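You operate a simulated robot arm through the tools that you are given. There is no shell and no other tool.

The job below is to be done with a simulated two-armed robot. You get a single attempt, and the scene is never put back.

TASK
Put the four hex sockets back on the posts that bear their sizes.

The check looks at the end state, three seconds after you hand in, the way a careful person would. Anything else that was tipped, shoved, dropped, spilled or broken makes it a failure.

THE ROBOT
Two 7-joint arms with two-finger parallel grippers on one trunk that stands fixed in place. Base frame: the origin is at the foot of the trunk, x ahead of it, y to its left, z up. Lengths are in cm, angles in degrees, forces in N, time in s.
The left shoulder is at [2, 13.8, 130], the right one opposite. With the tool pointing down near the work surface each hand reaches from about 10 to 48 cm from the base axis, measured 20 degrees to its own side. Payload 1.57 kg a hand.
Tool frame (each hand has its own): the origin (TCP) lies between the finger pads and is the grasp point; the fingertips stand 3 cm ahead of it; z points along the fingers, y is the line along which they close. Largest opening 8 cm; finger width 1.7, thickness 1.2; the body of the gripper, 4 by 8.2 cm, starts 8 cm behind the TCP.
Orientation is that of the tool frame in the base frame, as a unit quaternion [w, x, y, z]. With the fingers straight down and closing along the base's y, the tool's x points along the base's -x, its y along +y and its z along -z.

THE INTERFACE
- The arms move only by the tool apply_moves. It takes "left_moves", "right_moves" or both (then of equal length, played together; a hand with none holds still); each is a list that holds one entry, the list of rows, each a list of 7 numbers: the opening, from 0 (shut) to 1 (fully open), then the shift along the tool's x, y, z in units of 25 mm (1.0 is 25 mm), then the turn, a rotation vector about the tool's x, y, z in units of 6 degrees (1.0 is 6 degrees). In form: [[[jaw, tx, ty, tz, wx, wy, wz], ...]]. A call has 1 to 20 rows; each row shifts and turns the commanded pose from where the row before left it, along the tool's axes as they then stand. A call with a number of a shift or a turn outside -1 to 1 is refused whole. Rows are played at 5 a second. More than 5 cm and 8.6 degrees between two rows, or a gripper value outside its range, and nothing of the call is played. Where a pose cannot be reached the arm comes as near as it can. A force on the tool above 40 N (or 10 N above the force at the start of the call, whichever is more), or a blocked arm, ends the call early, and 0.2 s more pass. The fingers move at their own pace (about 4.5 cm/s each) and stop on an object; they squeeze with about 43 N. The grip force told is the motor's: it shows also when the fingers shut on nothing. Time passes only in rows, and 0.2 s behind the last, so rows that do not move let the fingers close. The reply holds the time, the measured pose of the TCP, the force on the tool along the base axes, the opening and the grip force, in the units named above and with some noise, with the torque about the TCP (base axes, N m) and any sound that the robot's microphone picked up.
- Cameras (640 x 400 px; columns grow to the right, rows downward): "scene" is now at [18.68, 3.45, 121.8]; the picture's right is [0.35, -0.94, 0.00], its down [-0.21, -0.08, -0.97] and it looks along [0.91, 0.34, -0.22] (base axes); focal length 214 px, centre (320, 200). "left" rides on the left gripper at [7.2, 0.7, -12.2] in its tool frame; the picture's right is [-0.09, 1.00, 0.00], its down [-0.84, -0.08, -0.54] and it looks along [-0.54, -0.05, 0.84] (tool axes); focal length 238 px, centre (320, 200). "right" rides on the right gripper at [7.2, -0.7, -12.2] in its tool frame; the picture's right is [0.09, 1.00, 0.00], its down [-0.84, 0.08, -0.54] and it looks along [-0.54, 0.05, 0.84] (tool axes); focal length 238 px, centre (320, 200). There is no depth. A picture from a camera that has moved, and an enlarged one, comes with that camera's place and axes in the base frame and with its lens.
- camera(camera): a new picture of that camera. It takes no simulated time.
- move_column(by): slides the trunk up (or, below 0, down) by that many cm; the arms and the scene camera ride with it, the base frame stays. It gives what a move gives, with no picture.
- aim_head(pan, tilt): turns the head with the scene camera to pan (to the left, within 60 degrees either way) and tilt (down, from -29 to 69), counted from straight ahead of the robot. It gives what a move gives.
- close_up(camera, box): a new picture of the part [left, top, right, bottom] of that camera's present view, enlarged. It takes no simulated time.
- hand_in(): hands the job in; it is judged then, once.

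Places have to be worked out from the pictures, the camera data and where the tool is seen. Open the grippers and draw the arms clear of the work before you hand the job in, unless the task says otherwise.

The tools are called after "Emit:" as a command line: name --argument value ..., lists and objects as JSON in quotes. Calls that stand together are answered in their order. apply_moves: Moves the arms, as the interface text tells. Its arguments: {"type":"object","properties":{"left_moves":{"type":"array","items":{"type":"array","items":{"type":"array","items":{"type":"number"}}}},"right_moves":{"type":"array","items":{"type":"array","items":{"type":"array","items":{"type":"number"}}}}},"required":[]} The other tools are called the same way: move_column (by) slides the trunk up or down; aim_head (pan, tilt) turns the head that bears the scene camera; camera (camera) takes a picture; close_up (camera, box) takes an enlarged picture of a part of a camera's view; hand_in () hands the job in.

At the start:

```text
time: 0.0
left_tool_pos: [36.51, 32.18, 118.83]
left_ee_rot: [-0.052, -0.007, 0.999, 0.001]
left_contact_force: [-0.3, -0.5, 0.2]
left_moment: [-0.04, -0.01, 0.0]
left_grip_width: 7.98
left_finger_force: 0.0
right_tool_pos: [33.37, -2.92, 119.36]
right_ee_rot: [-0.095, 0.001, 0.995, -0.001]
right_contact_force: [-0.5, 0.3, 0.7]
right_moment: [0.03, 0.03, -0.02]
right_grip_width: 8.01
right_finger_force: 0.0
trunk travel left (down, up): [-67.5, 56.5]
head pan, tilt: [20.5, 12.8]
```

scene: 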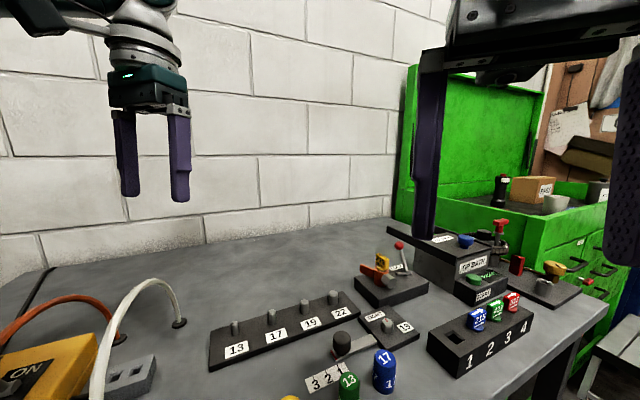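
right: 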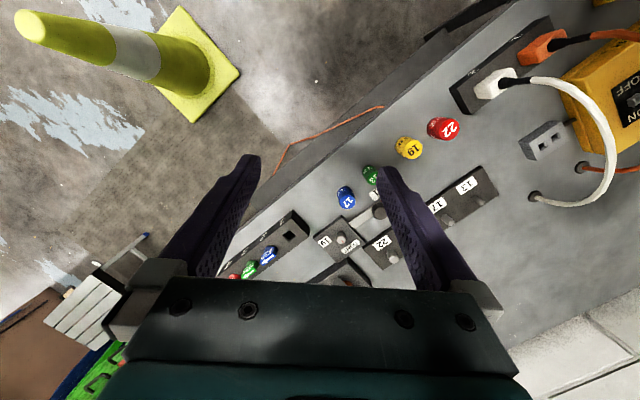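
left: 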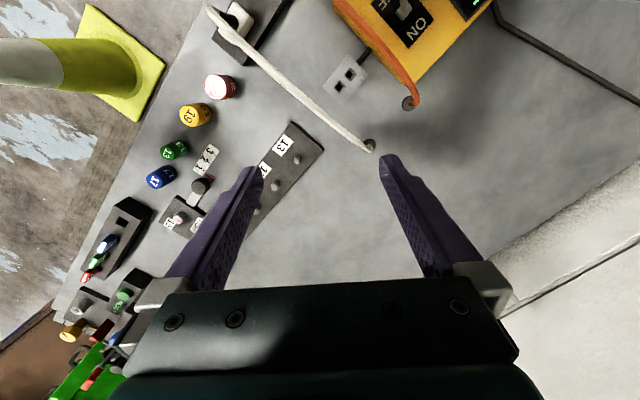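

The table has a rail with four posts (13, 17, 19, 22), a separate post labelled 15, and coloured sockets 13 (green), 17 (blue), 19 (yellow), 22 (red). I tilt the head down to see all of it.

Emit:
aim_head --pan 15 --tilt 50

```text
time: 1.0
left_tool_pos: [36.55, 32.18, 118.6]
left_ee_rot: [-0.055, -0.008, 0.998, 0.001]
left_contact_force: [0.4, 0.3, -0.6]
left_moment: [0.02, 0.0, -0.04]
left_grip_width: 7.98
left_finger_force: 0.0
right_tool_pos: [33.31, -3.01, 119.33]
right_ee_rot: [-0.096, 0.002, 0.995, -0.001]
right_contact_force: [-0.3, -0.3, 1.1]
right_moment: [0.04, -0.04, 0.0]
right_grip_width: 8.02
right_finger_force: 0.0
trunk travel left (down, up): [-67.5, 56.5]
head pan, tilt: [15.0, 50.0]
```

Now I take a fresh scene picture with the head tilted down.

Emit:
camera --camera "scene"

Emit:
close_up --camera "left" --box '[50, 50, 370, 350]'

Emit:
close_up --camera "right" --box '[220, 60, 540, 300]'

```text
taken
camera scene: at [17.39, 2.18, 116.08], right [0.26, -0.97, 0.0], down [-0.74, -0.2, -0.64], along [0.62, 0.17, -0.77], focal length 214 px, centre (320, 200)
```

scene: 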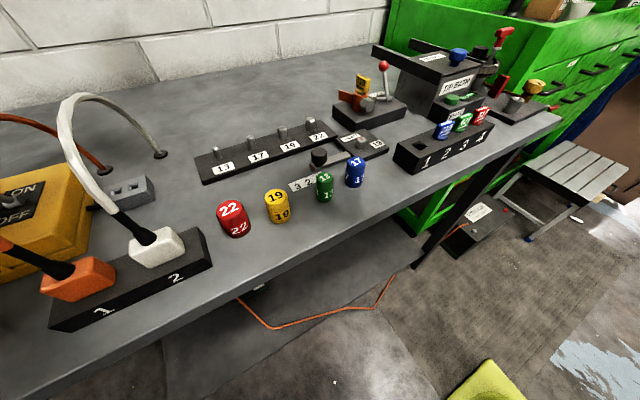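

```text
1.33 times, centred on (210, 200) of left
camera zoom: at [30.78, 32.9, 131.6], right [0.08, 1.0, -0.01], down [0.89, -0.06, 0.45], along [0.45, -0.04, -0.89], focal length 318 px, centre (467, 200)
```

zoom: 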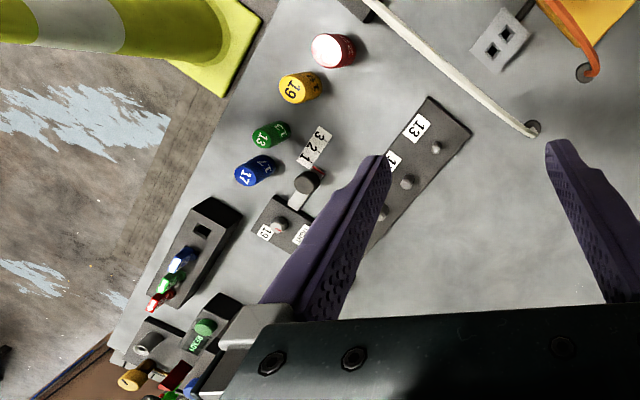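

```text
1.67 times, centred on (380, 180) of right
camera zoom: at [28.63, -3.47, 132.56], right [-0.09, 1.0, 0.02], down [0.93, 0.07, 0.37], along [0.37, 0.05, -0.93], focal length 397 px, centre (220, 233)
```

zoom: 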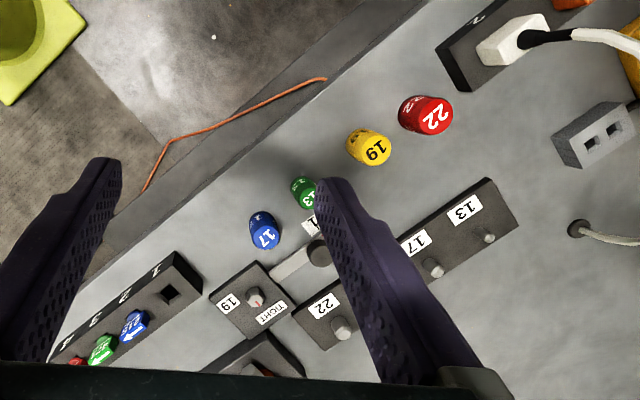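

I zoom in on the rail and sockets to read the labels and measure pixel positions.

Emit:
close_up --camera "scene" --box '[180, 100, 400, 240]'

Emit:
close_up --camera "scene" --box '[270, 110, 400, 200]'

Emit:
close_up --camera "scene" --box '[180, 130, 300, 250]'

```text
2.86 times, centred on (290, 170) of scene
camera zoom: at [17.39, 2.18, 116.08], right [0.26, -0.97, 0.0], down [-0.74, -0.2, -0.64], along [0.62, 0.17, -0.77], focal length 613 px, centre (406, 286)
```

zoom: 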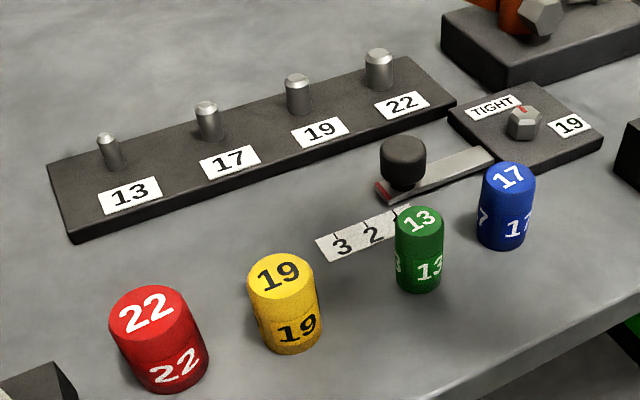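

```text
4.44 times, centred on (335, 155) of scene
camera zoom: at [17.39, 2.18, 116.08], right [0.26, -0.97, 0.0], down [-0.74, -0.2, -0.64], along [0.62, 0.17, -0.77], focal length 953 px, centre (253, 400)
```

zoom: 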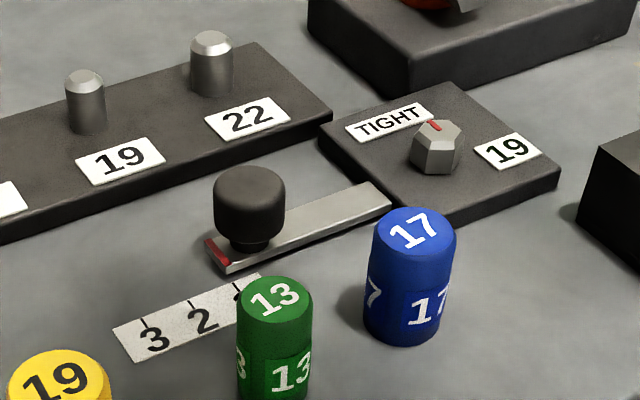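

```text
3.33 times, centred on (240, 190) of scene
camera zoom: at [17.39, 2.18, 116.08], right [0.26, -0.97, 0.0], down [-0.74, -0.2, -0.64], along [0.62, 0.17, -0.77], focal length 715 px, centre (587, 233)
```

zoom: 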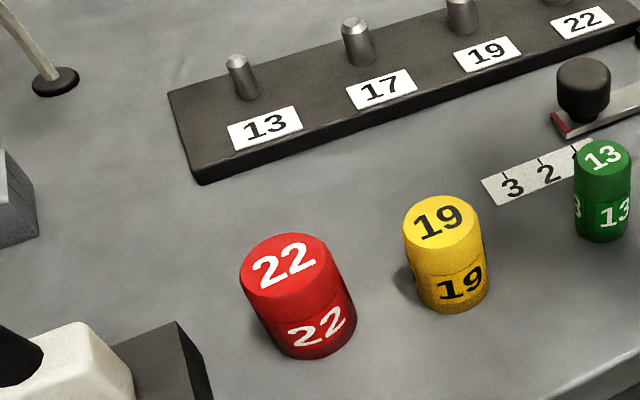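

The table top triangulates to about z = 90. I take strong close-ups of each socket and post from the scene camera so I can measure them accurately.

Emit:
close_up --camera "scene" --box '[200, 190, 296, 250]'

Emit:
close_up --camera "scene" --box '[290, 150, 386, 210]'

Emit:
close_up --camera "scene" --box '[190, 130, 270, 180]'

Emit:
close_up --camera "scene" --box '[255, 110, 335, 160]'

```text
6.67 times, centred on (248, 220) of scene
camera zoom: at [17.39, 2.18, 116.08], right [0.26, -0.97, 0.0], down [-0.74, -0.2, -0.64], along [0.62, 0.17, -0.77], focal length 1430 px, centre (800, 67)
```

zoom: 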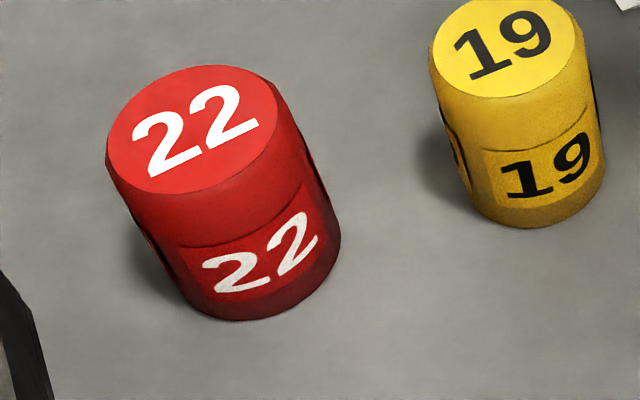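

```text
6.67 times, centred on (338, 180) of scene
camera zoom: at [17.39, 2.18, 116.08], right [0.26, -0.97, 0.0], down [-0.74, -0.2, -0.64], along [0.62, 0.17, -0.77], focal length 1430 px, centre (200, 333)
```

zoom: 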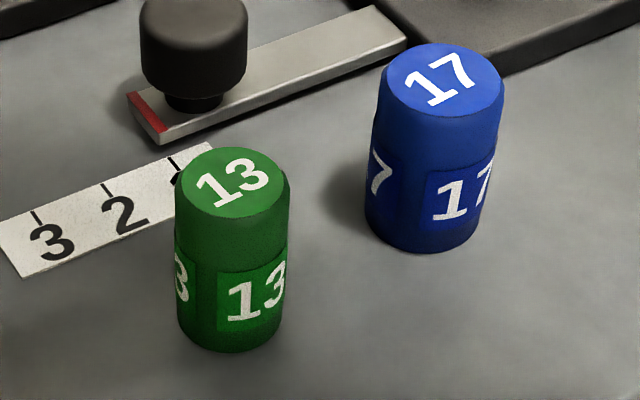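

```text
8.00 times, centred on (230, 155) of scene
camera zoom: at [17.39, 2.18, 116.08], right [0.26, -0.97, 0.0], down [-0.74, -0.2, -0.64], along [0.62, 0.17, -0.77], focal length 1716 px, centre (1040, 560)
```

zoom: 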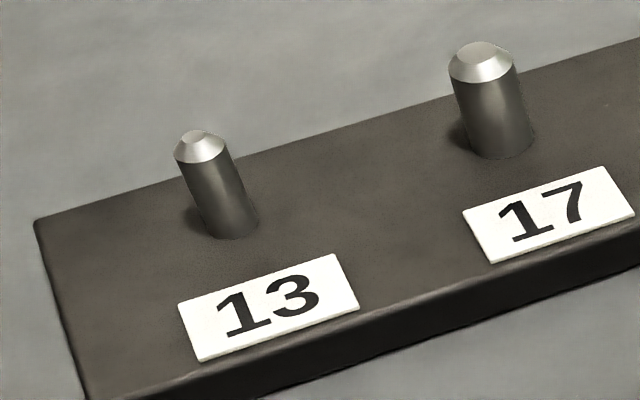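

```text
8.00 times, centred on (295, 135) of scene
camera zoom: at [17.39, 2.18, 116.08], right [0.26, -0.97, 0.0], down [-0.74, -0.2, -0.64], along [0.62, 0.17, -0.77], focal length 1716 px, centre (520, 720)
```

zoom: 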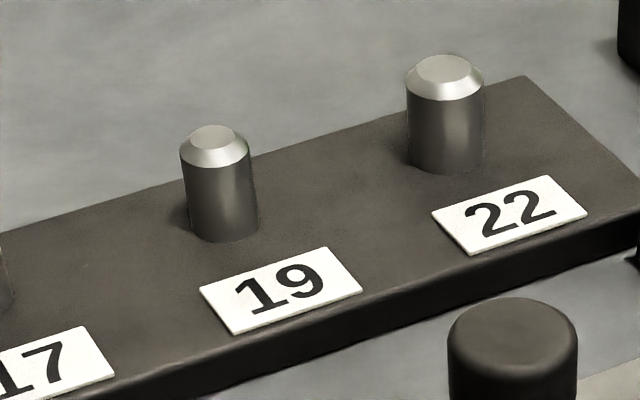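

Sockets come out at about 22 (30.4, 17.5), 19 (33.8, 12.6), 13 (39.1, 7.2) and 17 (43.6, 3.4). The posts run from 13 at roughly (41.9, 27.2) to 22 at roughly (55, 14.2). First I park the right arm well off to the right, and move the left arm away from the cable arch while setting it upright.

Emit:
apply_moves --right_moves '[[[1, 0.4, -0.9, 0, 0, 0, 0], [1, 0.4, -0.9, 0, 0, 0, 0], [1, 0.4, -0.9, 0, 0, 0, 0], [1, 0.4, -0.9, 0, 0, 0, 0], [1, 0.4, -0.9, 0, 0, 0, 0], [1, 0.4, -0.9, 0, 0, 0, 0], [1, 0.4, -0.9, 0, 0, 0, 0], [1, 0.4, -0.9, 0, 0, 0, 0], [1, 0.4, -0.9, 0, 0, 0, 0], [1, 0.4, -0.9, 0, 0, 0, 0], [1, 0.4, -0.9, 0, 0, 0, 0]]]' --left_moves '[[[1, 0, 0, 0, 0, 0, 0], [1, 0, 0, 0, 0, 0, 0], [1, 0, 0, 0, 0, 0, 0], [1, 0, 0, 0, 0, 0, 0], [1, 0, -0.95, 0, 0, -0.15, 0], [1, 0, -0.95, 0, 0, -0.15, 0], [1, 0, -0.95, 0, 0, -0.15, 0], [1, 0, -0.95, 0, 0, -0.15, 0], [1, 0, -0.95, 0, 0, -0.15, 0], [1, 0, -0.95, 0, 0, -0.15, 0], [1, 0, -0.95, 0, 0, -0.15, 0]]]'

```text
time: 2.6
left_tool_pos: [36.8, 26.21, 118.87]
left_ee_rot: [-0.033, -0.006, 0.999, 0.001]
left_contact_force: [-0.3, 0.9, 1.5]
left_moment: [-0.03, 0.01, -0.01]
left_grip_width: 8.0
left_finger_force: 0.0
right_tool_pos: [25.03, -18.94, 116.32]
right_ee_rot: [-0.178, 0.004, 0.981, -0.071]
right_contact_force: [-0.5, 0.1, 0.5]
right_moment: [0.02, 0.0, 0.02]
right_grip_width: 8.0
right_finger_force: 0.1
trunk travel left (down, up): [-67.5, 56.5]
head pan, tilt: [15.0, 50.0]
stopped in row 7 (right hand): the arm was blocked; the commanded pose is now the measured one
```

The right arm stopped short at (25, -19, 116). I check for contact with a wider view before going on.

Emit:
camera --camera "right"

Emit:
camera --camera "scene"

```text
taken
camera right: at [22.51, -17.66, 130.2], right [-0.1, 0.99, -0.11], down [0.97, 0.12, 0.2], along [0.21, -0.09, -0.97], focal length 238 px, centre (320, 200)
```

right: 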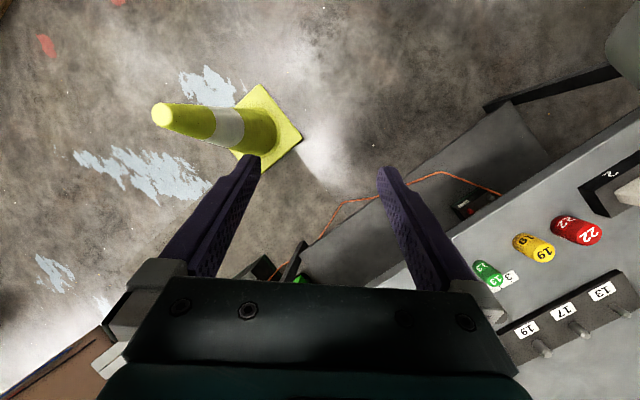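

```text
taken
camera scene: at [17.39, 2.2, 116.08], right [0.26, -0.97, 0.0], down [-0.74, -0.2, -0.64], along [0.62, 0.17, -0.77], focal length 214 px, centre (320, 200)
```

scene: 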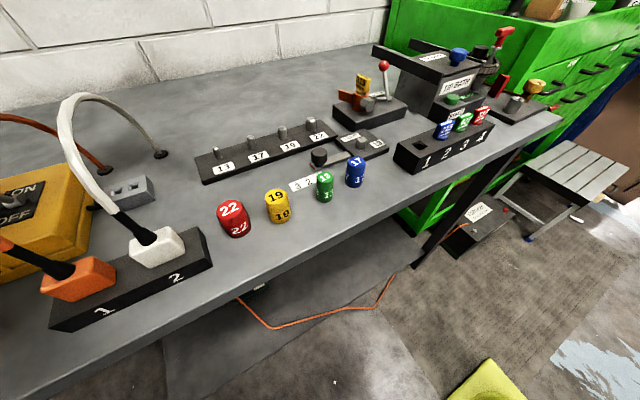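

The right arm is hanging free over the floor, so it seems to have met a joint limit, and it is clear of the work. I finish moving the left arm over the middle of the work, at height.

Emit:
apply_moves --left_moves '[[[1, 0, -0.9, 0, 0, -0.13, 0], [1, 0, -0.9, 0, 0, -0.13, 0], [1, 0, -0.9, 0, 0, -0.13, 0], [1, 0, -0.9, 0, 0, -0.13, 0], [1, 0, -0.9, 0, 0, -0.13, 0]]]'

```text
time: 3.8
left_tool_pos: [36.9, 14.83, 118.96]
left_ee_rot: [0.001, -0.008, 1.0, 0.0]
left_contact_force: [0.2, -0.5, 0.6]
left_moment: [0.0, 0.0, -0.02]
left_grip_width: 8.0
left_finger_force: 0.0
right_tool_pos: [25.12, -19.04, 116.41]
right_ee_rot: [-0.179, 0.005, 0.981, -0.072]
right_contact_force: [0.0, 0.8, -0.3]
right_moment: [0.03, 0.04, 0.03]
right_grip_width: 8.01
right_finger_force: 0.1
trunk travel left (down, up): [-67.5, 56.5]
head pan, tilt: [15.0, 50.0]
```

The left tool is upright at (36.9, 14.8, 119). I lower the trunk 10 cm to gain forward reach, which also gives me a second view height for triangulation.

Emit:
move_column --by -10

Emit:
camera --camera "scene"

Emit:
camera --camera "left"

```text
time: 5.1
left_tool_pos: [36.8, 14.91, 108.89]
left_ee_rot: [0.002, -0.007, 1.0, 0.0]
left_contact_force: [0.3, -0.3, -0.7]
left_moment: [-0.01, 0.0, 0.01]
left_grip_width: 8.01
left_finger_force: 0.0
right_tool_pos: [25.01, -18.98, 106.38]
right_ee_rot: [-0.178, 0.004, 0.981, -0.071]
right_contact_force: [-0.3, 0.2, 0.6]
right_moment: [-0.02, 0.01, -0.01]
right_grip_width: 7.99
right_finger_force: 0.0
trunk travel left (down, up): [-57.5, 66.5]
head pan, tilt: [15.0, 50.0]
```

```text
taken
camera scene: at [17.39, 2.17, 106.08], right [0.26, -0.97, 0.0], down [-0.74, -0.2, -0.64], along [0.62, 0.17, -0.77], focal length 214 px, centre (320, 200)
```

scene: 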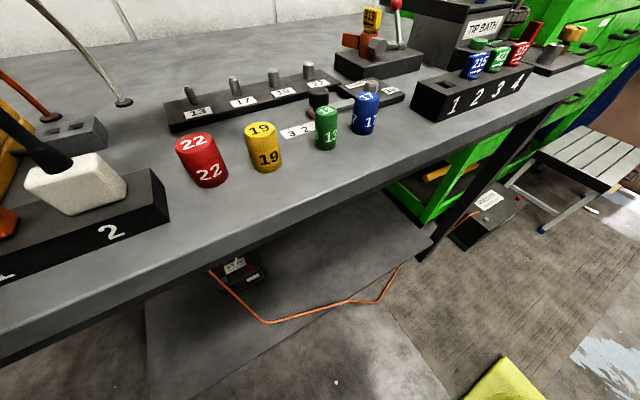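

```text
taken
camera left: at [29.69, 15.57, 121.16], right [0.08, 1.0, 0.0], down [0.84, -0.07, 0.54], along [0.54, -0.04, -0.84], focal length 238 px, centre (320, 200)
```

left: 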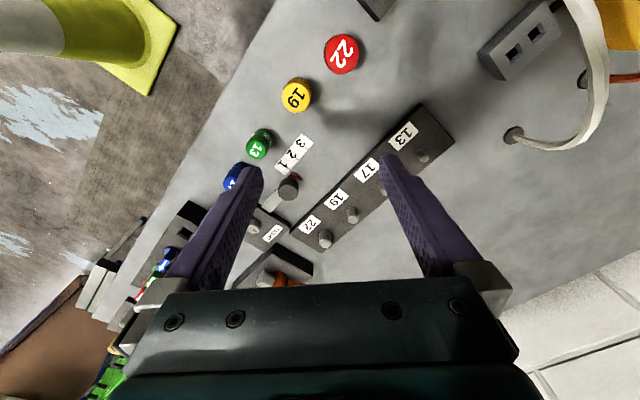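

Good views from both cameras. I take matching close-ups for triangulation.

Emit:
close_up --camera "scene" --box '[165, 110, 293, 190]'

Emit:
close_up --camera "scene" --box '[290, 60, 418, 140]'

Emit:
close_up --camera "scene" --box '[160, 60, 340, 140]'

Emit:
close_up --camera "left" --box '[220, 20, 380, 120]'

Emit:
close_up --camera "left" --box '[220, 110, 380, 210]'

Emit:
close_up --camera "left" --box '[290, 100, 450, 260]'

```text
5.00 times, centred on (229, 150) of scene
camera zoom: at [17.39, 2.17, 106.08], right [0.26, -0.97, 0.0], down [-0.74, -0.2, -0.64], along [0.62, 0.17, -0.77], focal length 1072 px, centre (775, 450)
```

zoom: 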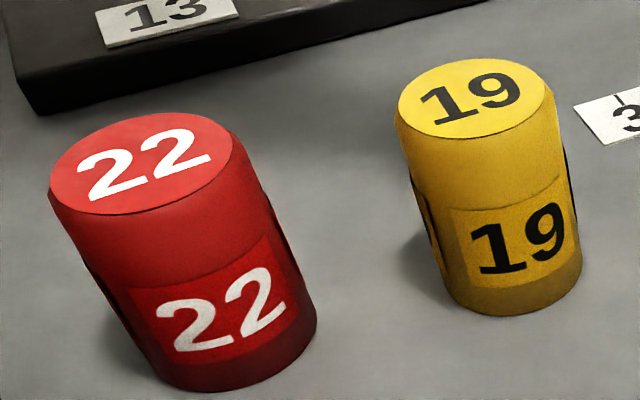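

```text
5.00 times, centred on (354, 100) of scene
camera zoom: at [17.39, 2.17, 106.08], right [0.26, -0.97, 0.0], down [-0.74, -0.2, -0.64], along [0.62, 0.17, -0.77], focal length 1072 px, centre (150, 700)
```

zoom: 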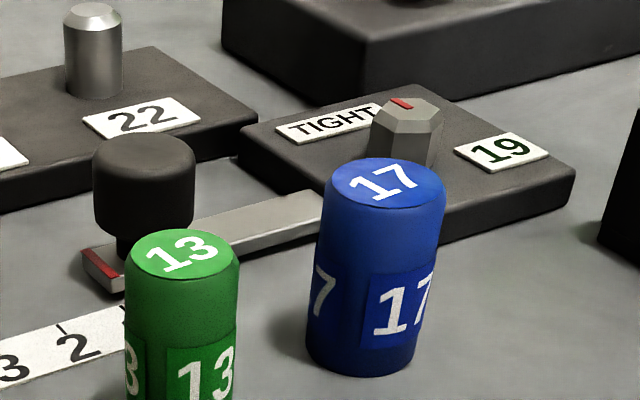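

```text
3.56 times, centred on (250, 100) of scene
camera zoom: at [17.39, 2.17, 106.08], right [0.26, -0.97, 0.0], down [-0.74, -0.2, -0.64], along [0.62, 0.17, -0.77], focal length 763 px, centre (569, 556)
```

zoom: 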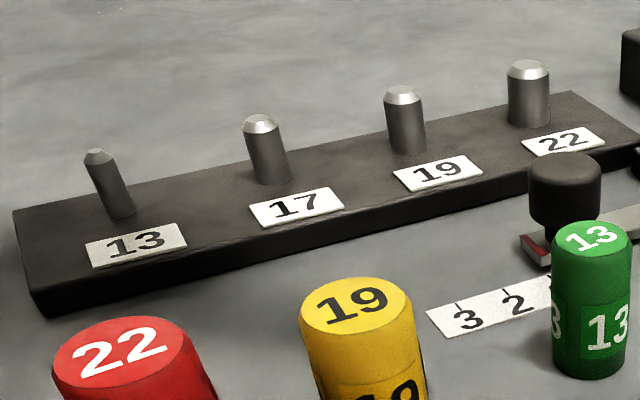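

```text
4.00 times, centred on (300, 70) of left
camera zoom: at [29.69, 15.57, 121.16], right [0.08, 1.0, 0.0], down [0.84, -0.07, 0.54], along [0.54, -0.04, -0.84], focal length 953 px, centre (400, 720)
```

zoom: 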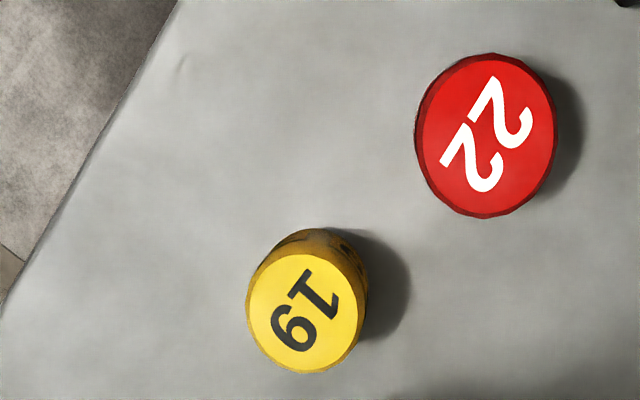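

```text
4.00 times, centred on (300, 160) of left
camera zoom: at [29.69, 15.57, 121.16], right [0.08, 1.0, 0.0], down [0.84, -0.07, 0.54], along [0.54, -0.04, -0.84], focal length 953 px, centre (400, 360)
```

zoom: 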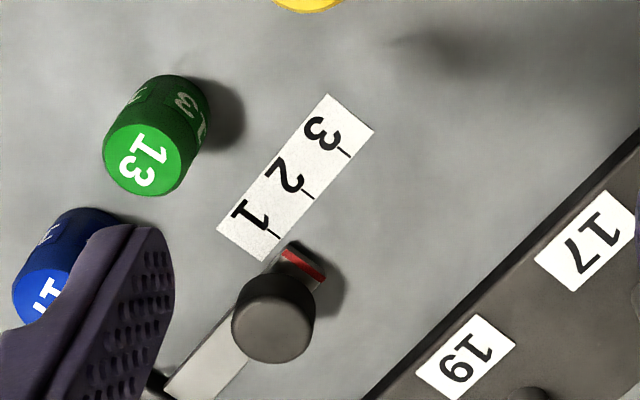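

```text
2.50 times, centred on (370, 180) of left
camera zoom: at [29.69, 15.57, 121.16], right [0.08, 1.0, 0.0], down [0.84, -0.07, 0.54], along [0.54, -0.04, -0.84], focal length 596 px, centre (195, 250)
```

zoom: 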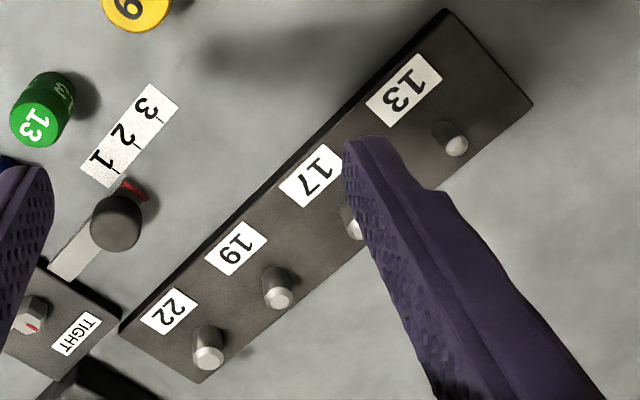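

Triangulated positions:

| | 13 | 17 | 19 | 22 |
|---|---|---|---|---|
| Socket (tops at z ≈ 94.45) | (39.2, 7.25) | (43.8, 3.4) | (33.9, 12.65) | (30.45, 17.65) |
| Post (tips at z ≈ 93.3, rail top ≈ 91.25) | (42.6, 27.9) | (47.3, 23.5) | (51.8, 19.0) | (56.2, 14.6) |

Post 22 is the farthest, so I test whether the left arm can reach it, staying high and upright.

Emit:
apply_moves --left_moves '[[[1, -0.95, 0, 0, 0, 0, 0], [1, -0.95, 0, 0, 0, 0, 0], [1, -0.95, 0, 0, 0, 0, 0], [1, -0.95, 0, 0, 0, 0, 0], [1, -0.95, 0, 0, 0, 0, 0], [1, -0.95, 0, 0, 0, 0, 0], [1, -0.95, 0, 0, 0, 0, 0], [1, -0.95, 0, 0, 0, 0, 0], [1, 0, 0, 0, 0, 0, 0]]]'

```text
time: 7.3
left_tool_pos: [45.68, 15.53, 103.86]
left_ee_rot: [-0.048, -0.004, 0.999, 0.005]
left_contact_force: [-0.3, 0.3, 0.4]
left_moment: [0.02, 0.01, 0.01]
left_grip_width: 8.0
left_finger_force: 0.1
left hand out of reach, approached as far as the arm can: row 5, 6, 7, 8
right_tool_pos: [25.08, -19.13, 106.31]
right_ee_rot: [-0.177, 0.004, 0.982, -0.072]
right_contact_force: [0.8, -0.6, 0.6]
right_moment: [-0.01, 0.0, 0.0]
right_grip_width: 8.0
right_finger_force: 0.2
trunk travel left (down, up): [-57.5, 66.5]
head pan, tilt: [15.0, 50.0]
stopped in row 9 (left hand): the arm was blocked; the commanded pose is now the measured one
```

Upright, the arm runs out of reach at x ≈ 46, so the far posts need the tool tilted forward about its closing axis, which still holds a socket upright. I back off and tilt the tool about 30° forward to test that.

Emit:
apply_moves --left_moves '[[[1, 0.8, 0, 0, 0, -1, 0], [1, 0.8, 0, 0, 0, -1, 0], [1, 0.8, 0, 0, 0, -1, 0], [1, 0, 0, -0.5, 0, -1, 0], [1, 0, 0, -0.5, 0, -1, 0], [1, 0, 0, -0.5, 0, -0.9, 0], [1, 0, 0, 0, 0, 0, 0]]]'

```text
time: 8.9
left_tool_pos: [40.34, 15.37, 107.8]
left_ee_rot: [0.26, -0.003, 0.966, 0.006]
left_contact_force: [-0.1, -0.2, -0.2]
left_moment: [0.02, -0.03, 0.0]
left_grip_width: 7.99
left_finger_force: 0.1
left hand out of reach, approached as far as the arm can: row 1
right_tool_pos: [24.97, -19.06, 106.39]
right_ee_rot: [-0.179, 0.004, 0.981, -0.071]
right_contact_force: [-0.4, -0.3, -0.4]
right_moment: [0.02, 0.0, 0.01]
right_grip_width: 8.01
right_finger_force: 0.0
trunk travel left (down, up): [-57.5, 66.5]
head pan, tilt: [15.0, 50.0]
```

The tilt is now 30°. I lower the trunk 7 cm more, which leaves the fingertips near z = 98 and above everything here, and test reach forward to post 22.

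Emit:
move_column --by -7

Emit:
apply_moves --left_moves '[[[1, -0.693, 0, 0.4, 0, 0, 0], [1, -0.693, 0, 0.4, 0, 0, 0], [1, -0.693, 0, 0.4, 0, 0, 0], [1, -0.693, 0, 0.4, 0, 0, 0], [1, -0.693, 0, 0.4, 0, 0, 0], [1, -0.693, 0, 0.4, 0, 0, 0], [1, -0.693, 0, 0.4, 0, 0, 0], [1, -0.693, 0, 0.4, 0, 0, 0], [1, 0, 0, 0, 0, 0, 0]]]'

```text
time: 10.0
left_tool_pos: [40.15, 15.33, 100.82]
left_ee_rot: [0.259, -0.003, 0.966, 0.005]
left_contact_force: [0.0, 0.0, -0.5]
left_moment: [0.0, 0.03, -0.03]
left_grip_width: 7.99
left_finger_force: 0.1
right_tool_pos: [25.04, -18.96, 99.28]
right_ee_rot: [-0.177, 0.005, 0.982, -0.071]
right_contact_force: [0.5, 0.5, -0.5]
right_moment: [0.01, -0.02, 0.01]
right_grip_width: 7.99
right_finger_force: 0.1
trunk travel left (down, up): [-50.5, 73.5]
head pan, tilt: [15.0, 50.0]
```

```text
time: 12.0
left_tool_pos: [56.36, 15.46, 100.69]
left_ee_rot: [0.259, -0.001, 0.966, 0.006]
left_contact_force: [-0.1, -0.4, -0.4]
left_moment: [-0.02, -0.03, 0.02]
left_grip_width: 8.0
left_finger_force: 0.1
right_tool_pos: [24.99, -18.93, 99.37]
right_ee_rot: [-0.178, 0.004, 0.981, -0.072]
right_contact_force: [-0.4, -0.4, -0.4]
right_moment: [0.01, 0.01, 0.01]
right_grip_width: 8.01
right_finger_force: 0.1
trunk travel left (down, up): [-50.5, 73.5]
head pan, tilt: [15.0, 50.0]
```

With 30° tilt the arm reaches (56.4, 15.5, 100.7), right over post 22. I look from both cameras to compare finger position with the post.

Emit:
camera --camera "left"

Emit:
camera --camera "scene"

```text
taken
camera left: at [44.04, 16.08, 107.79], right [0.07, 1.0, 0.06], down [0.45, -0.08, 0.89], along [0.89, -0.04, -0.46], focal length 238 px, centre (320, 200)
```

left: 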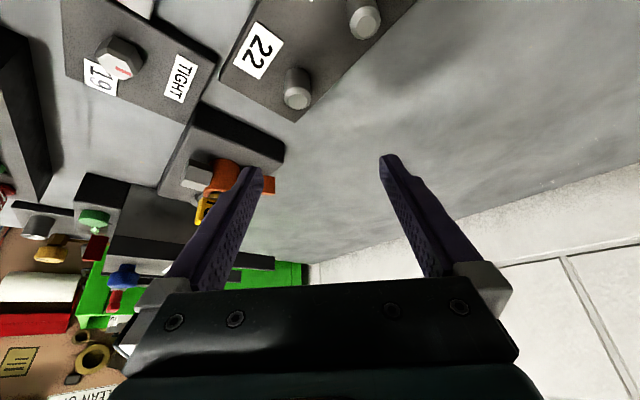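

```text
taken
camera scene: at [17.38, 2.17, 99.08], right [0.26, -0.97, 0.0], down [-0.74, -0.2, -0.64], along [0.62, 0.17, -0.77], focal length 214 px, centre (320, 200)
```

scene: 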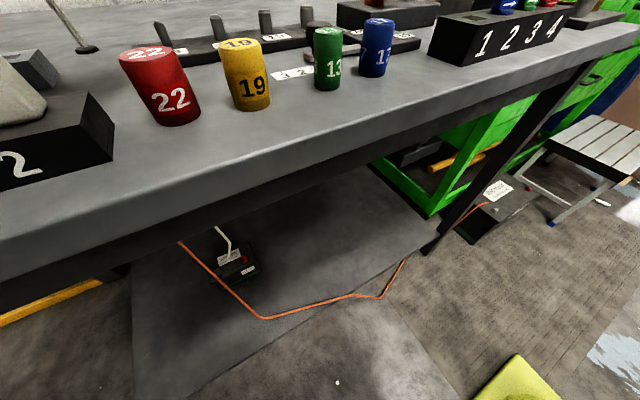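

Post 22 sits where I expected, and the tilted hand reaches it. I retract, raise the trunk again, and study the power strip, plug and cable near socket 22 before picking it.

Emit:
apply_moves --left_moves '[[[1, 0.693, 0, -0.4, 0, 0, 0], [1, 0.693, 0, -0.4, 0, 0, 0], [1, 0.693, 0, -0.4, 0, 0, 0], [1, 0.693, 0, -0.4, 0, 0, 0], [1, 0.693, 0, -0.4, 0, 0, 0], [1, 0.693, 0, -0.4, 0, 0, 0], [1, 0.693, 0, -0.4, 0, 0, 0], [1, 0, 0, 0, 0, 0, 0]]]'

Emit:
move_column --by 7

Emit:
aim_head --pan 30 --tilt 50

Emit:
camera --camera "scene"

Emit:
camera --camera "left"

```text
time: 13.8
left_tool_pos: [42.13, 15.28, 100.78]
left_ee_rot: [0.26, -0.001, 0.966, 0.004]
left_contact_force: [0.4, 0.3, 0.2]
left_moment: [-0.01, 0.01, 0.02]
left_grip_width: 7.98
left_finger_force: 0.0
right_tool_pos: [24.91, -18.94, 99.41]
right_ee_rot: [-0.178, 0.005, 0.981, -0.071]
right_contact_force: [0.1, -0.1, 0.2]
right_moment: [-0.01, 0.01, 0.0]
right_grip_width: 7.97
right_finger_force: 0.0
trunk travel left (down, up): [-50.5, 73.5]
head pan, tilt: [15.0, 50.0]
```

```text
time: 14.9
left_tool_pos: [42.31, 15.19, 107.87]
left_ee_rot: [0.26, -0.003, 0.966, 0.005]
left_contact_force: [-0.2, -1.0, -0.1]
left_moment: [0.03, -0.04, -0.03]
left_grip_width: 7.99
left_finger_force: 0.1
right_tool_pos: [24.99, -18.97, 106.35]
right_ee_rot: [-0.178, 0.005, 0.981, -0.072]
right_contact_force: [-0.7, -0.3, 0.4]
right_moment: [0.01, 0.03, 0.03]
right_grip_width: 8.0
right_finger_force: 0.0
trunk travel left (down, up): [-57.5, 66.5]
head pan, tilt: [15.0, 50.0]
```

```text
time: 15.6
left_tool_pos: [42.34, 15.28, 107.88]
left_ee_rot: [0.26, -0.002, 0.966, 0.006]
left_contact_force: [0.4, 0.2, 0.6]
left_moment: [0.0, -0.02, -0.01]
left_grip_width: 7.98
left_finger_force: 0.0
right_tool_pos: [25.1, -18.92, 106.37]
right_ee_rot: [-0.178, 0.004, 0.981, -0.071]
right_contact_force: [-0.2, -0.9, -0.2]
right_moment: [0.01, -0.03, -0.03]
right_grip_width: 8.02
right_finger_force: 0.1
trunk travel left (down, up): [-57.5, 66.5]
head pan, tilt: [30.0, 50.0]
```

```text
taken
camera scene: at [16.62, 4.03, 106.08], right [0.5, -0.87, 0.0], down [-0.66, -0.38, -0.64], along [0.56, 0.32, -0.77], focal length 214 px, centre (320, 200)
```

scene: 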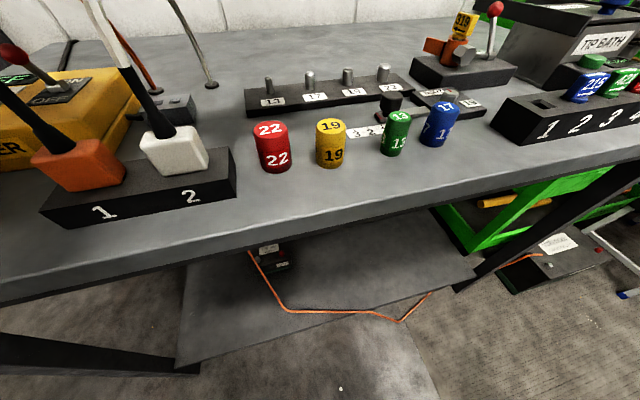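

```text
taken
camera left: at [29.99, 15.93, 114.83], right [0.07, 1.0, 0.06], down [0.45, -0.08, 0.89], along [0.89, -0.04, -0.46], focal length 238 px, centre (320, 200)
```

left: 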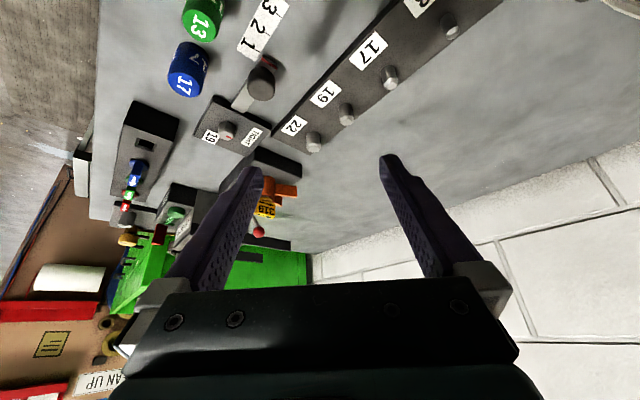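

I enlarge the power-strip area next to socket 22.

Emit:
close_up --camera "scene" --box '[100, 80, 308, 210]'

```text
3.08 times, centred on (204, 145) of scene
camera zoom: at [16.62, 4.03, 106.08], right [0.5, -0.87, 0.0], down [-0.66, -0.38, -0.64], along [0.56, 0.32, -0.77], focal length 660 px, centre (677, 369)
```

zoom: 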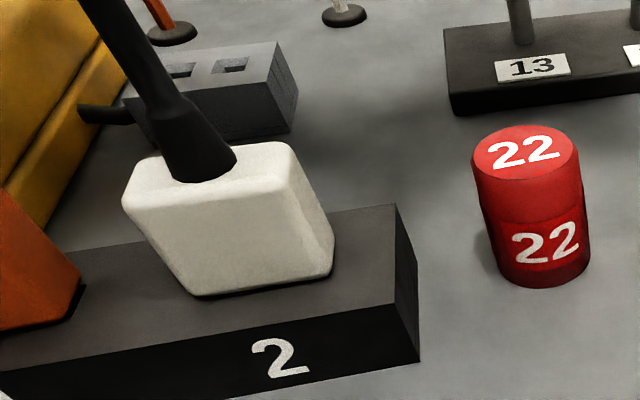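

The strip end is about 3 cm clear of socket 22. The plug top is near z = 96 and its cable rises vertically at about (24, 23). To keep the gripper body away from the cable I swing the tilted tool 25° about the vertical and move above socket 22, still high.

Emit:
apply_moves --left_moves '[[[0.6, 0, 0, 0, 0.12, 0, 0], [0.6, 0, 0, 0, -0.417, 0, -0.722], [0.6, 0, 0, 0, -0.417, 0, -0.722], [0.6, 0, 0, 0, -0.417, 0, -0.722], [0.6, 0, 0, 0, -0.417, 0, -0.722], [0.6, 0, 0, 0, -0.417, 0, -0.722], [0.6, 0.564, 0.478, -0.326, 0, 0, 0], [0.6, 0.564, 0.478, -0.326, 0, 0, 0], [0.6, 0.564, 0.478, -0.326, 0, 0, 0], [0.6, 0.564, 0.478, -0.326, 0, 0, 0], [0.6, 0.564, 0.478, -0.326, 0, 0, 0], [0.6, 0.564, 0.478, -0.326, 0, 0, 0], [0.6, 0, 0, 0, 0, 0, 0]]]'

Emit:
camera --camera "left"

Emit:
camera --camera "scene"

```text
time: 18.4
left_tool_pos: [29.43, 18.48, 105.68]
left_ee_rot: [0.223, -0.207, 0.948, 0.089]
left_contact_force: [0.4, 0.1, -0.2]
left_moment: [-0.01, 0.02, 0.02]
left_grip_width: 4.79
left_finger_force: 0.2
right_tool_pos: [25.06, -19.03, 106.43]
right_ee_rot: [-0.178, 0.005, 0.982, -0.071]
right_contact_force: [-0.2, 0.1, 0.1]
right_moment: [-0.04, -0.01, -0.03]
right_grip_width: 8.0
right_finger_force: 0.2
trunk travel left (down, up): [-57.5, 66.5]
head pan, tilt: [30.0, 50.0]
```

```text
taken
camera left: at [18.73, 13.52, 113.24], right [-0.36, 0.93, 0.12], down [0.51, 0.08, 0.86], along [0.78, 0.37, -0.5], focal length 238 px, centre (320, 200)
```

left: 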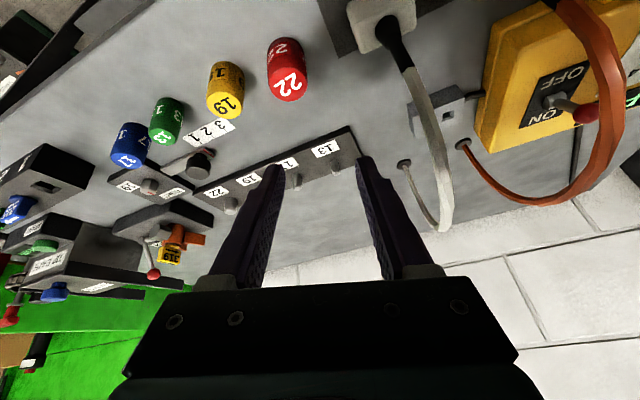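

```text
taken
camera scene: at [16.61, 4.03, 106.08], right [0.5, -0.87, 0.0], down [-0.66, -0.38, -0.64], along [0.56, 0.32, -0.77], focal length 214 px, centre (320, 200)
```

scene: 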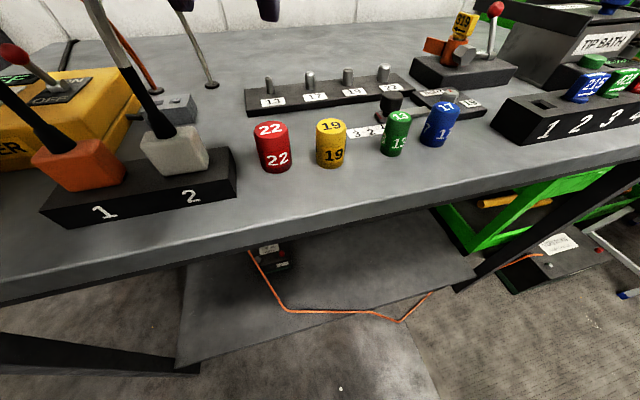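

The pose came out slightly off the command: about 2 cm low, with a 4° roll. I send a few still rows to see whether the arm settles.

Emit:
apply_moves --left_moves '[[[0.6, 0, 0, 0, 0, 0, 0], [0.6, 0, 0, 0, 0, 0, 0], [0.6, 0, 0, 0, 0, 0, 0]]]'

```text
time: 19.2
left_tool_pos: [29.45, 18.45, 105.76]
left_ee_rot: [0.224, -0.204, 0.949, 0.088]
left_contact_force: [-0.3, -0.8, -0.7]
left_moment: [0.01, 0.0, -0.02]
left_grip_width: 4.82
left_finger_force: 0.0
right_tool_pos: [24.98, -19.07, 106.31]
right_ee_rot: [-0.178, 0.006, 0.981, -0.072]
right_contact_force: [-0.4, 0.4, -1.0]
right_moment: [-0.03, 0.01, -0.02]
right_grip_width: 8.02
right_finger_force: 0.0
trunk travel left (down, up): [-57.5, 66.5]
head pan, tilt: [30.0, 50.0]
```

The arm settled with that offset, so the wrist is probably too close to the shoulder at this height. I raise the trunk 10 cm to open up the elbow.

Emit:
move_column --by 10

Emit:
apply_moves --left_moves '[[[0.6, 0.4, 0, 0.693, 0, 0, 0], [0.6, 0.4, 0, 0.693, 0, 0, 0], [0.6, 0.4, 0, 0.693, 0, 0, 0], [0.6, 0.4, 0, 0.693, 0, 0, 0], [0.6, 0, 0, 0, 0, 0, 0]]]'

```text
time: 20.6
left_tool_pos: [29.42, 18.39, 115.71]
left_ee_rot: [0.225, -0.201, 0.949, 0.088]
left_contact_force: [-0.2, -0.3, -0.1]
left_moment: [0.02, 0.02, 0.01]
left_grip_width: 4.79
left_finger_force: 0.1
right_tool_pos: [24.93, -19.09, 116.27]
right_ee_rot: [-0.178, 0.004, 0.982, -0.071]
right_contact_force: [0.3, 0.0, 0.9]
right_moment: [-0.02, 0.0, 0.02]
right_grip_width: 8.02
right_finger_force: 0.1
trunk travel left (down, up): [-67.5, 56.5]
head pan, tilt: [30.0, 50.0]
```

```text
time: 21.8
left_tool_pos: [30.45, 17.69, 109.85]
left_ee_rot: [0.253, -0.21, 0.943, 0.055]
left_contact_force: [0.3, -0.1, 0.3]
left_moment: [0.01, 0.03, 0.01]
left_grip_width: 4.82
left_finger_force: 0.0
right_tool_pos: [24.85, -19.04, 116.34]
right_ee_rot: [-0.178, 0.005, 0.981, -0.072]
right_contact_force: [0.0, 0.4, -0.5]
right_moment: [0.0, -0.03, -0.02]
right_grip_width: 8.0
right_finger_force: 0.0
trunk travel left (down, up): [-67.5, 56.5]
head pan, tilt: [30.0, 50.0]
```

The commanded pose is now met exactly: (30.45, 17.69, 109.85), tilt 30°, yaw 25°. I descend to just above socket 22 and look.

Emit:
apply_moves --left_moves '[[[0.6, 0.4, 0, 0.693, 0, 0, 0], [0.6, 0.4, 0, 0.693, 0, 0, 0], [0.6, 0.4, 0, 0.693, 0, 0, 0], [0.6, 0.4, 0, 0.693, 0, 0, 0], [0.6, 0.4, 0, 0.693, 0, 0, 0], [0.6, 0, 0, 0, 0, 0, 0]]]'

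Emit:
camera --camera "left"

Emit:
camera --camera "scene"

```text
time: 23.2
left_tool_pos: [30.25, 17.6, 99.85]
left_ee_rot: [0.254, -0.209, 0.943, 0.056]
left_contact_force: [-0.3, 0.1, 1.0]
left_moment: [0.02, 0.01, 0.01]
left_grip_width: 4.81
left_finger_force: 0.1
right_tool_pos: [24.95, -19.09, 116.24]
right_ee_rot: [-0.178, 0.005, 0.981, -0.072]
right_contact_force: [-0.5, 0.8, 0.2]
right_moment: [-0.01, -0.03, -0.03]
right_grip_width: 8.01
right_finger_force: 0.1
trunk travel left (down, up): [-67.5, 56.5]
head pan, tilt: [30.0, 50.0]
```

```text
taken
camera left: at [19.0, 13.15, 106.8], right [-0.35, 0.94, 0.04], down [0.44, 0.12, 0.89], along [0.83, 0.33, -0.46], focal length 238 px, centre (320, 200)
```

left: 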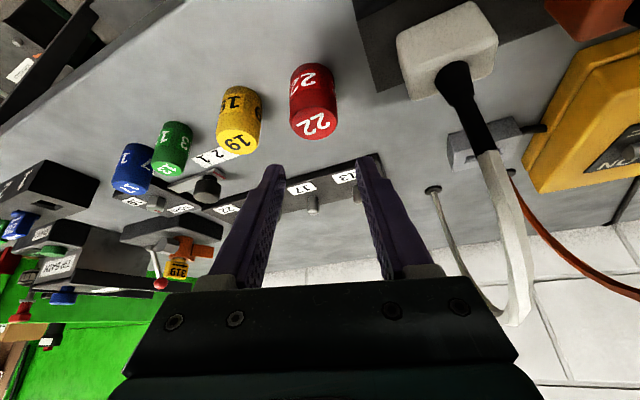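

```text
taken
camera scene: at [16.61, 4.03, 116.08], right [0.5, -0.87, 0.0], down [-0.66, -0.38, -0.64], along [0.56, 0.32, -0.77], focal length 214 px, centre (320, 200)
```

scene: 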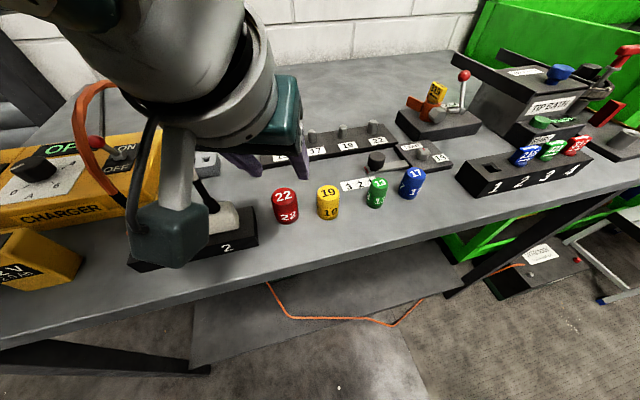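

The socket appears at (316, 124) in the hand camera against a predicted (316, 123), so my coordinates hold. I descend around socket 22 to TCP z ≈ 94.

Emit:
apply_moves --left_moves '[[[0.6, 0.275, -0.004, 0.517, 0, 0, 0], [0.6, 0.275, -0.004, 0.517, 0, 0, 0], [0.6, 0.275, -0.004, 0.517, 0, 0, 0], [0.6, 0.275, -0.004, 0.517, 0, 0, 0], [0.6, 0, 0, 0, 0, 0, 0]]]'

Emit:
camera --camera "left"

Emit:
close_up --camera "scene" --box '[120, 120, 340, 260]'

```text
time: 24.4
left_tool_pos: [30.67, 17.69, 93.99]
left_ee_rot: [0.253, -0.21, 0.943, 0.056]
left_contact_force: [0.3, 1.2, -0.8]
left_moment: [0.0, 0.01, 0.01]
left_grip_width: 4.8
left_finger_force: 0.1
right_tool_pos: [24.99, -19.06, 116.41]
right_ee_rot: [-0.179, 0.004, 0.981, -0.071]
right_contact_force: [0.1, -0.2, 0.0]
right_moment: [-0.01, 0.04, 0.01]
right_grip_width: 8.01
right_finger_force: 0.1
trunk travel left (down, up): [-67.5, 56.5]
head pan, tilt: [30.0, 50.0]
```

```text
taken
camera left: at [19.22, 13.19, 100.98], right [-0.35, 0.94, 0.04], down [0.44, 0.12, 0.89], along [0.83, 0.33, -0.46], focal length 238 px, centre (320, 200)
```

left: 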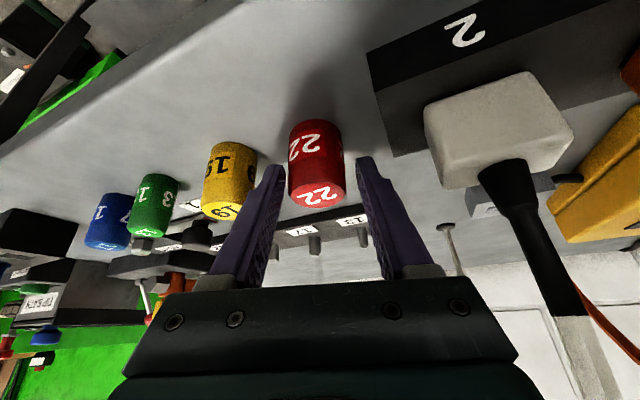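

```text
2.86 times, centred on (230, 190) of scene
camera zoom: at [16.61, 4.03, 116.08], right [0.5, -0.87, 0.0], down [-0.66, -0.38, -0.64], along [0.56, 0.32, -0.77], focal length 613 px, centre (577, 229)
```

zoom: 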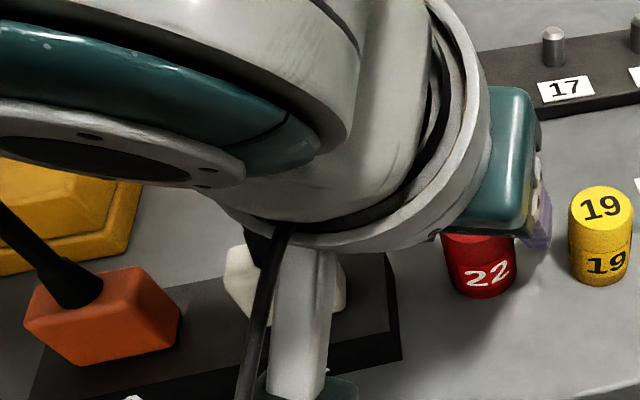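

Socket 22 sits centred between the fingers and nothing touches. I close the gripper on it.

Emit:
apply_moves --left_moves '[[[0, 0, 0, 0, 0, 0, 0], [0, 0, 0, 0, 0, 0, 0], [0, 0, 0, 0, 0, 0, 0], [0, 0, 0, 0, 0, 0, 0]]]'

```text
time: 25.4
left_tool_pos: [30.55, 17.86, 94.05]
left_ee_rot: [0.253, -0.21, 0.943, 0.055]
left_contact_force: [0.6, -0.1, 0.0]
left_moment: [0.01, 0.02, -0.01]
left_grip_width: 3.36
left_finger_force: 41.1
right_tool_pos: [24.82, -19.0, 116.29]
right_ee_rot: [-0.179, 0.004, 0.981, -0.072]
right_contact_force: [0.3, 0.2, 0.3]
right_moment: [-0.02, -0.04, 0.01]
right_grip_width: 8.0
right_finger_force: 0.1
trunk travel left (down, up): [-67.5, 56.5]
head pan, tilt: [30.0, 50.0]
```

Grip holds at 3.36 cm wide with 41 N. I lift straight up 8 cm and check.

Emit:
apply_moves --left_moves '[[[0, -0.2, 0, -0.347, 0, 0, 0], [0, -0.3, 0, -0.52, 0, 0, 0], [0, -0.4, 0, -0.693, 0, 0, 0], [0, -0.4, 0, -0.693, 0, 0, 0], [0, -0.3, 0, -0.52, 0, 0, 0], [0, 0, 0, 0, 0, 0, 0]]]'

Emit:
camera --camera "left"

Emit:
camera --camera "scene"

```text
time: 26.8
left_tool_pos: [30.54, 17.64, 102.03]
left_ee_rot: [0.252, -0.211, 0.943, 0.056]
left_contact_force: [-0.5, 0.6, -1.1]
left_moment: [-0.02, 0.01, 0.03]
left_grip_width: 3.36
left_finger_force: 41.4
right_tool_pos: [25.02, -19.06, 116.3]
right_ee_rot: [-0.178, 0.005, 0.981, -0.071]
right_contact_force: [-0.6, 0.0, 1.0]
right_moment: [-0.01, -0.01, 0.0]
right_grip_width: 7.98
right_finger_force: 0.0
trunk travel left (down, up): [-67.5, 56.5]
head pan, tilt: [30.0, 50.0]
```

```text
taken
camera left: at [19.23, 13.18, 109.01], right [-0.35, 0.94, 0.04], down [0.44, 0.12, 0.89], along [0.83, 0.33, -0.46], focal length 238 px, centre (320, 200)
```

left: 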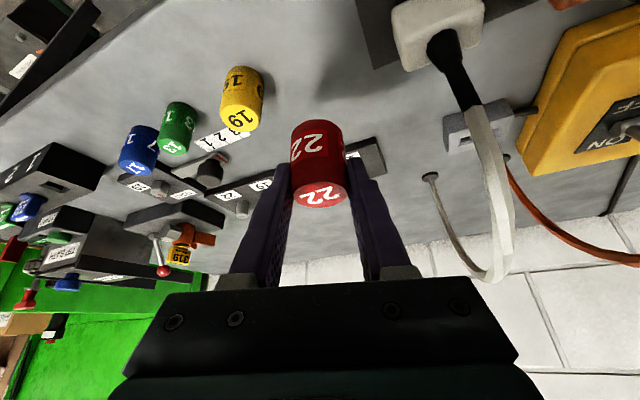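

```text
taken
camera scene: at [16.61, 4.03, 116.08], right [0.5, -0.87, 0.0], down [-0.66, -0.38, -0.64], along [0.56, 0.32, -0.77], focal length 214 px, centre (320, 200)
```

scene: 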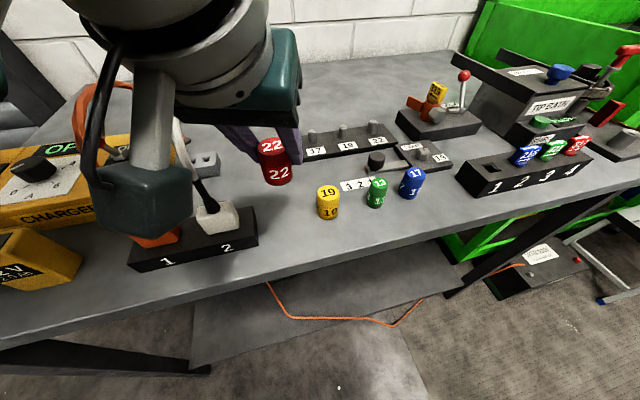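

Socket 22 is held upright and nothing else moved. I carry it up and forward, and swing the yaw back to 0 over open table.

Emit:
apply_moves --left_moves '[[[0, -0.681, -0.302, -0.3575, 0, 0, 0], [0, -0.681, -0.302, -0.3575, 0, 0, 0], [0, -0.681, -0.302, -0.3575, 0, 0, 0], [0, -0.681, -0.302, -0.3575, 0, 0, 0], [0, -0.681, -0.302, -0.3575, 0, 0, 0], [0, -0.681, -0.302, -0.3575, 0, 0, 0], [0, -0.681, -0.302, -0.3575, 0, 0, 0], [0, -0.681, -0.302, -0.3575, 0, 0, 0], [0, 0, 0, 0, 0.417, 0, 0.722], [0, 0, 0, 0, 0.417, 0, 0.722], [0, 0, 0, 0, 0.417, 0, 0.722], [0, 0, 0, 0, 0.417, 0, 0.722], [0, 0, 0, 0, 0.417, 0, 0.722], [0, 0, 0, 0, 0, 0, 0]]]'

```text
time: 29.8
left_tool_pos: [40.59, 15.61, 114.84]
left_ee_rot: [0.26, 0.0, 0.966, -0.001]
left_contact_force: [0.1, -0.2, -1.0]
left_moment: [0.0, -0.02, -0.02]
left_grip_width: 3.37
left_finger_force: 41.2
right_tool_pos: [24.92, -19.0, 116.32]
right_ee_rot: [-0.178, 0.004, 0.981, -0.071]
right_contact_force: [-0.5, 0.2, -1.0]
right_moment: [0.01, -0.01, 0.0]
right_grip_width: 7.98
right_finger_force: 0.0
trunk travel left (down, up): [-67.5, 56.5]
head pan, tilt: [30.0, 50.0]
```

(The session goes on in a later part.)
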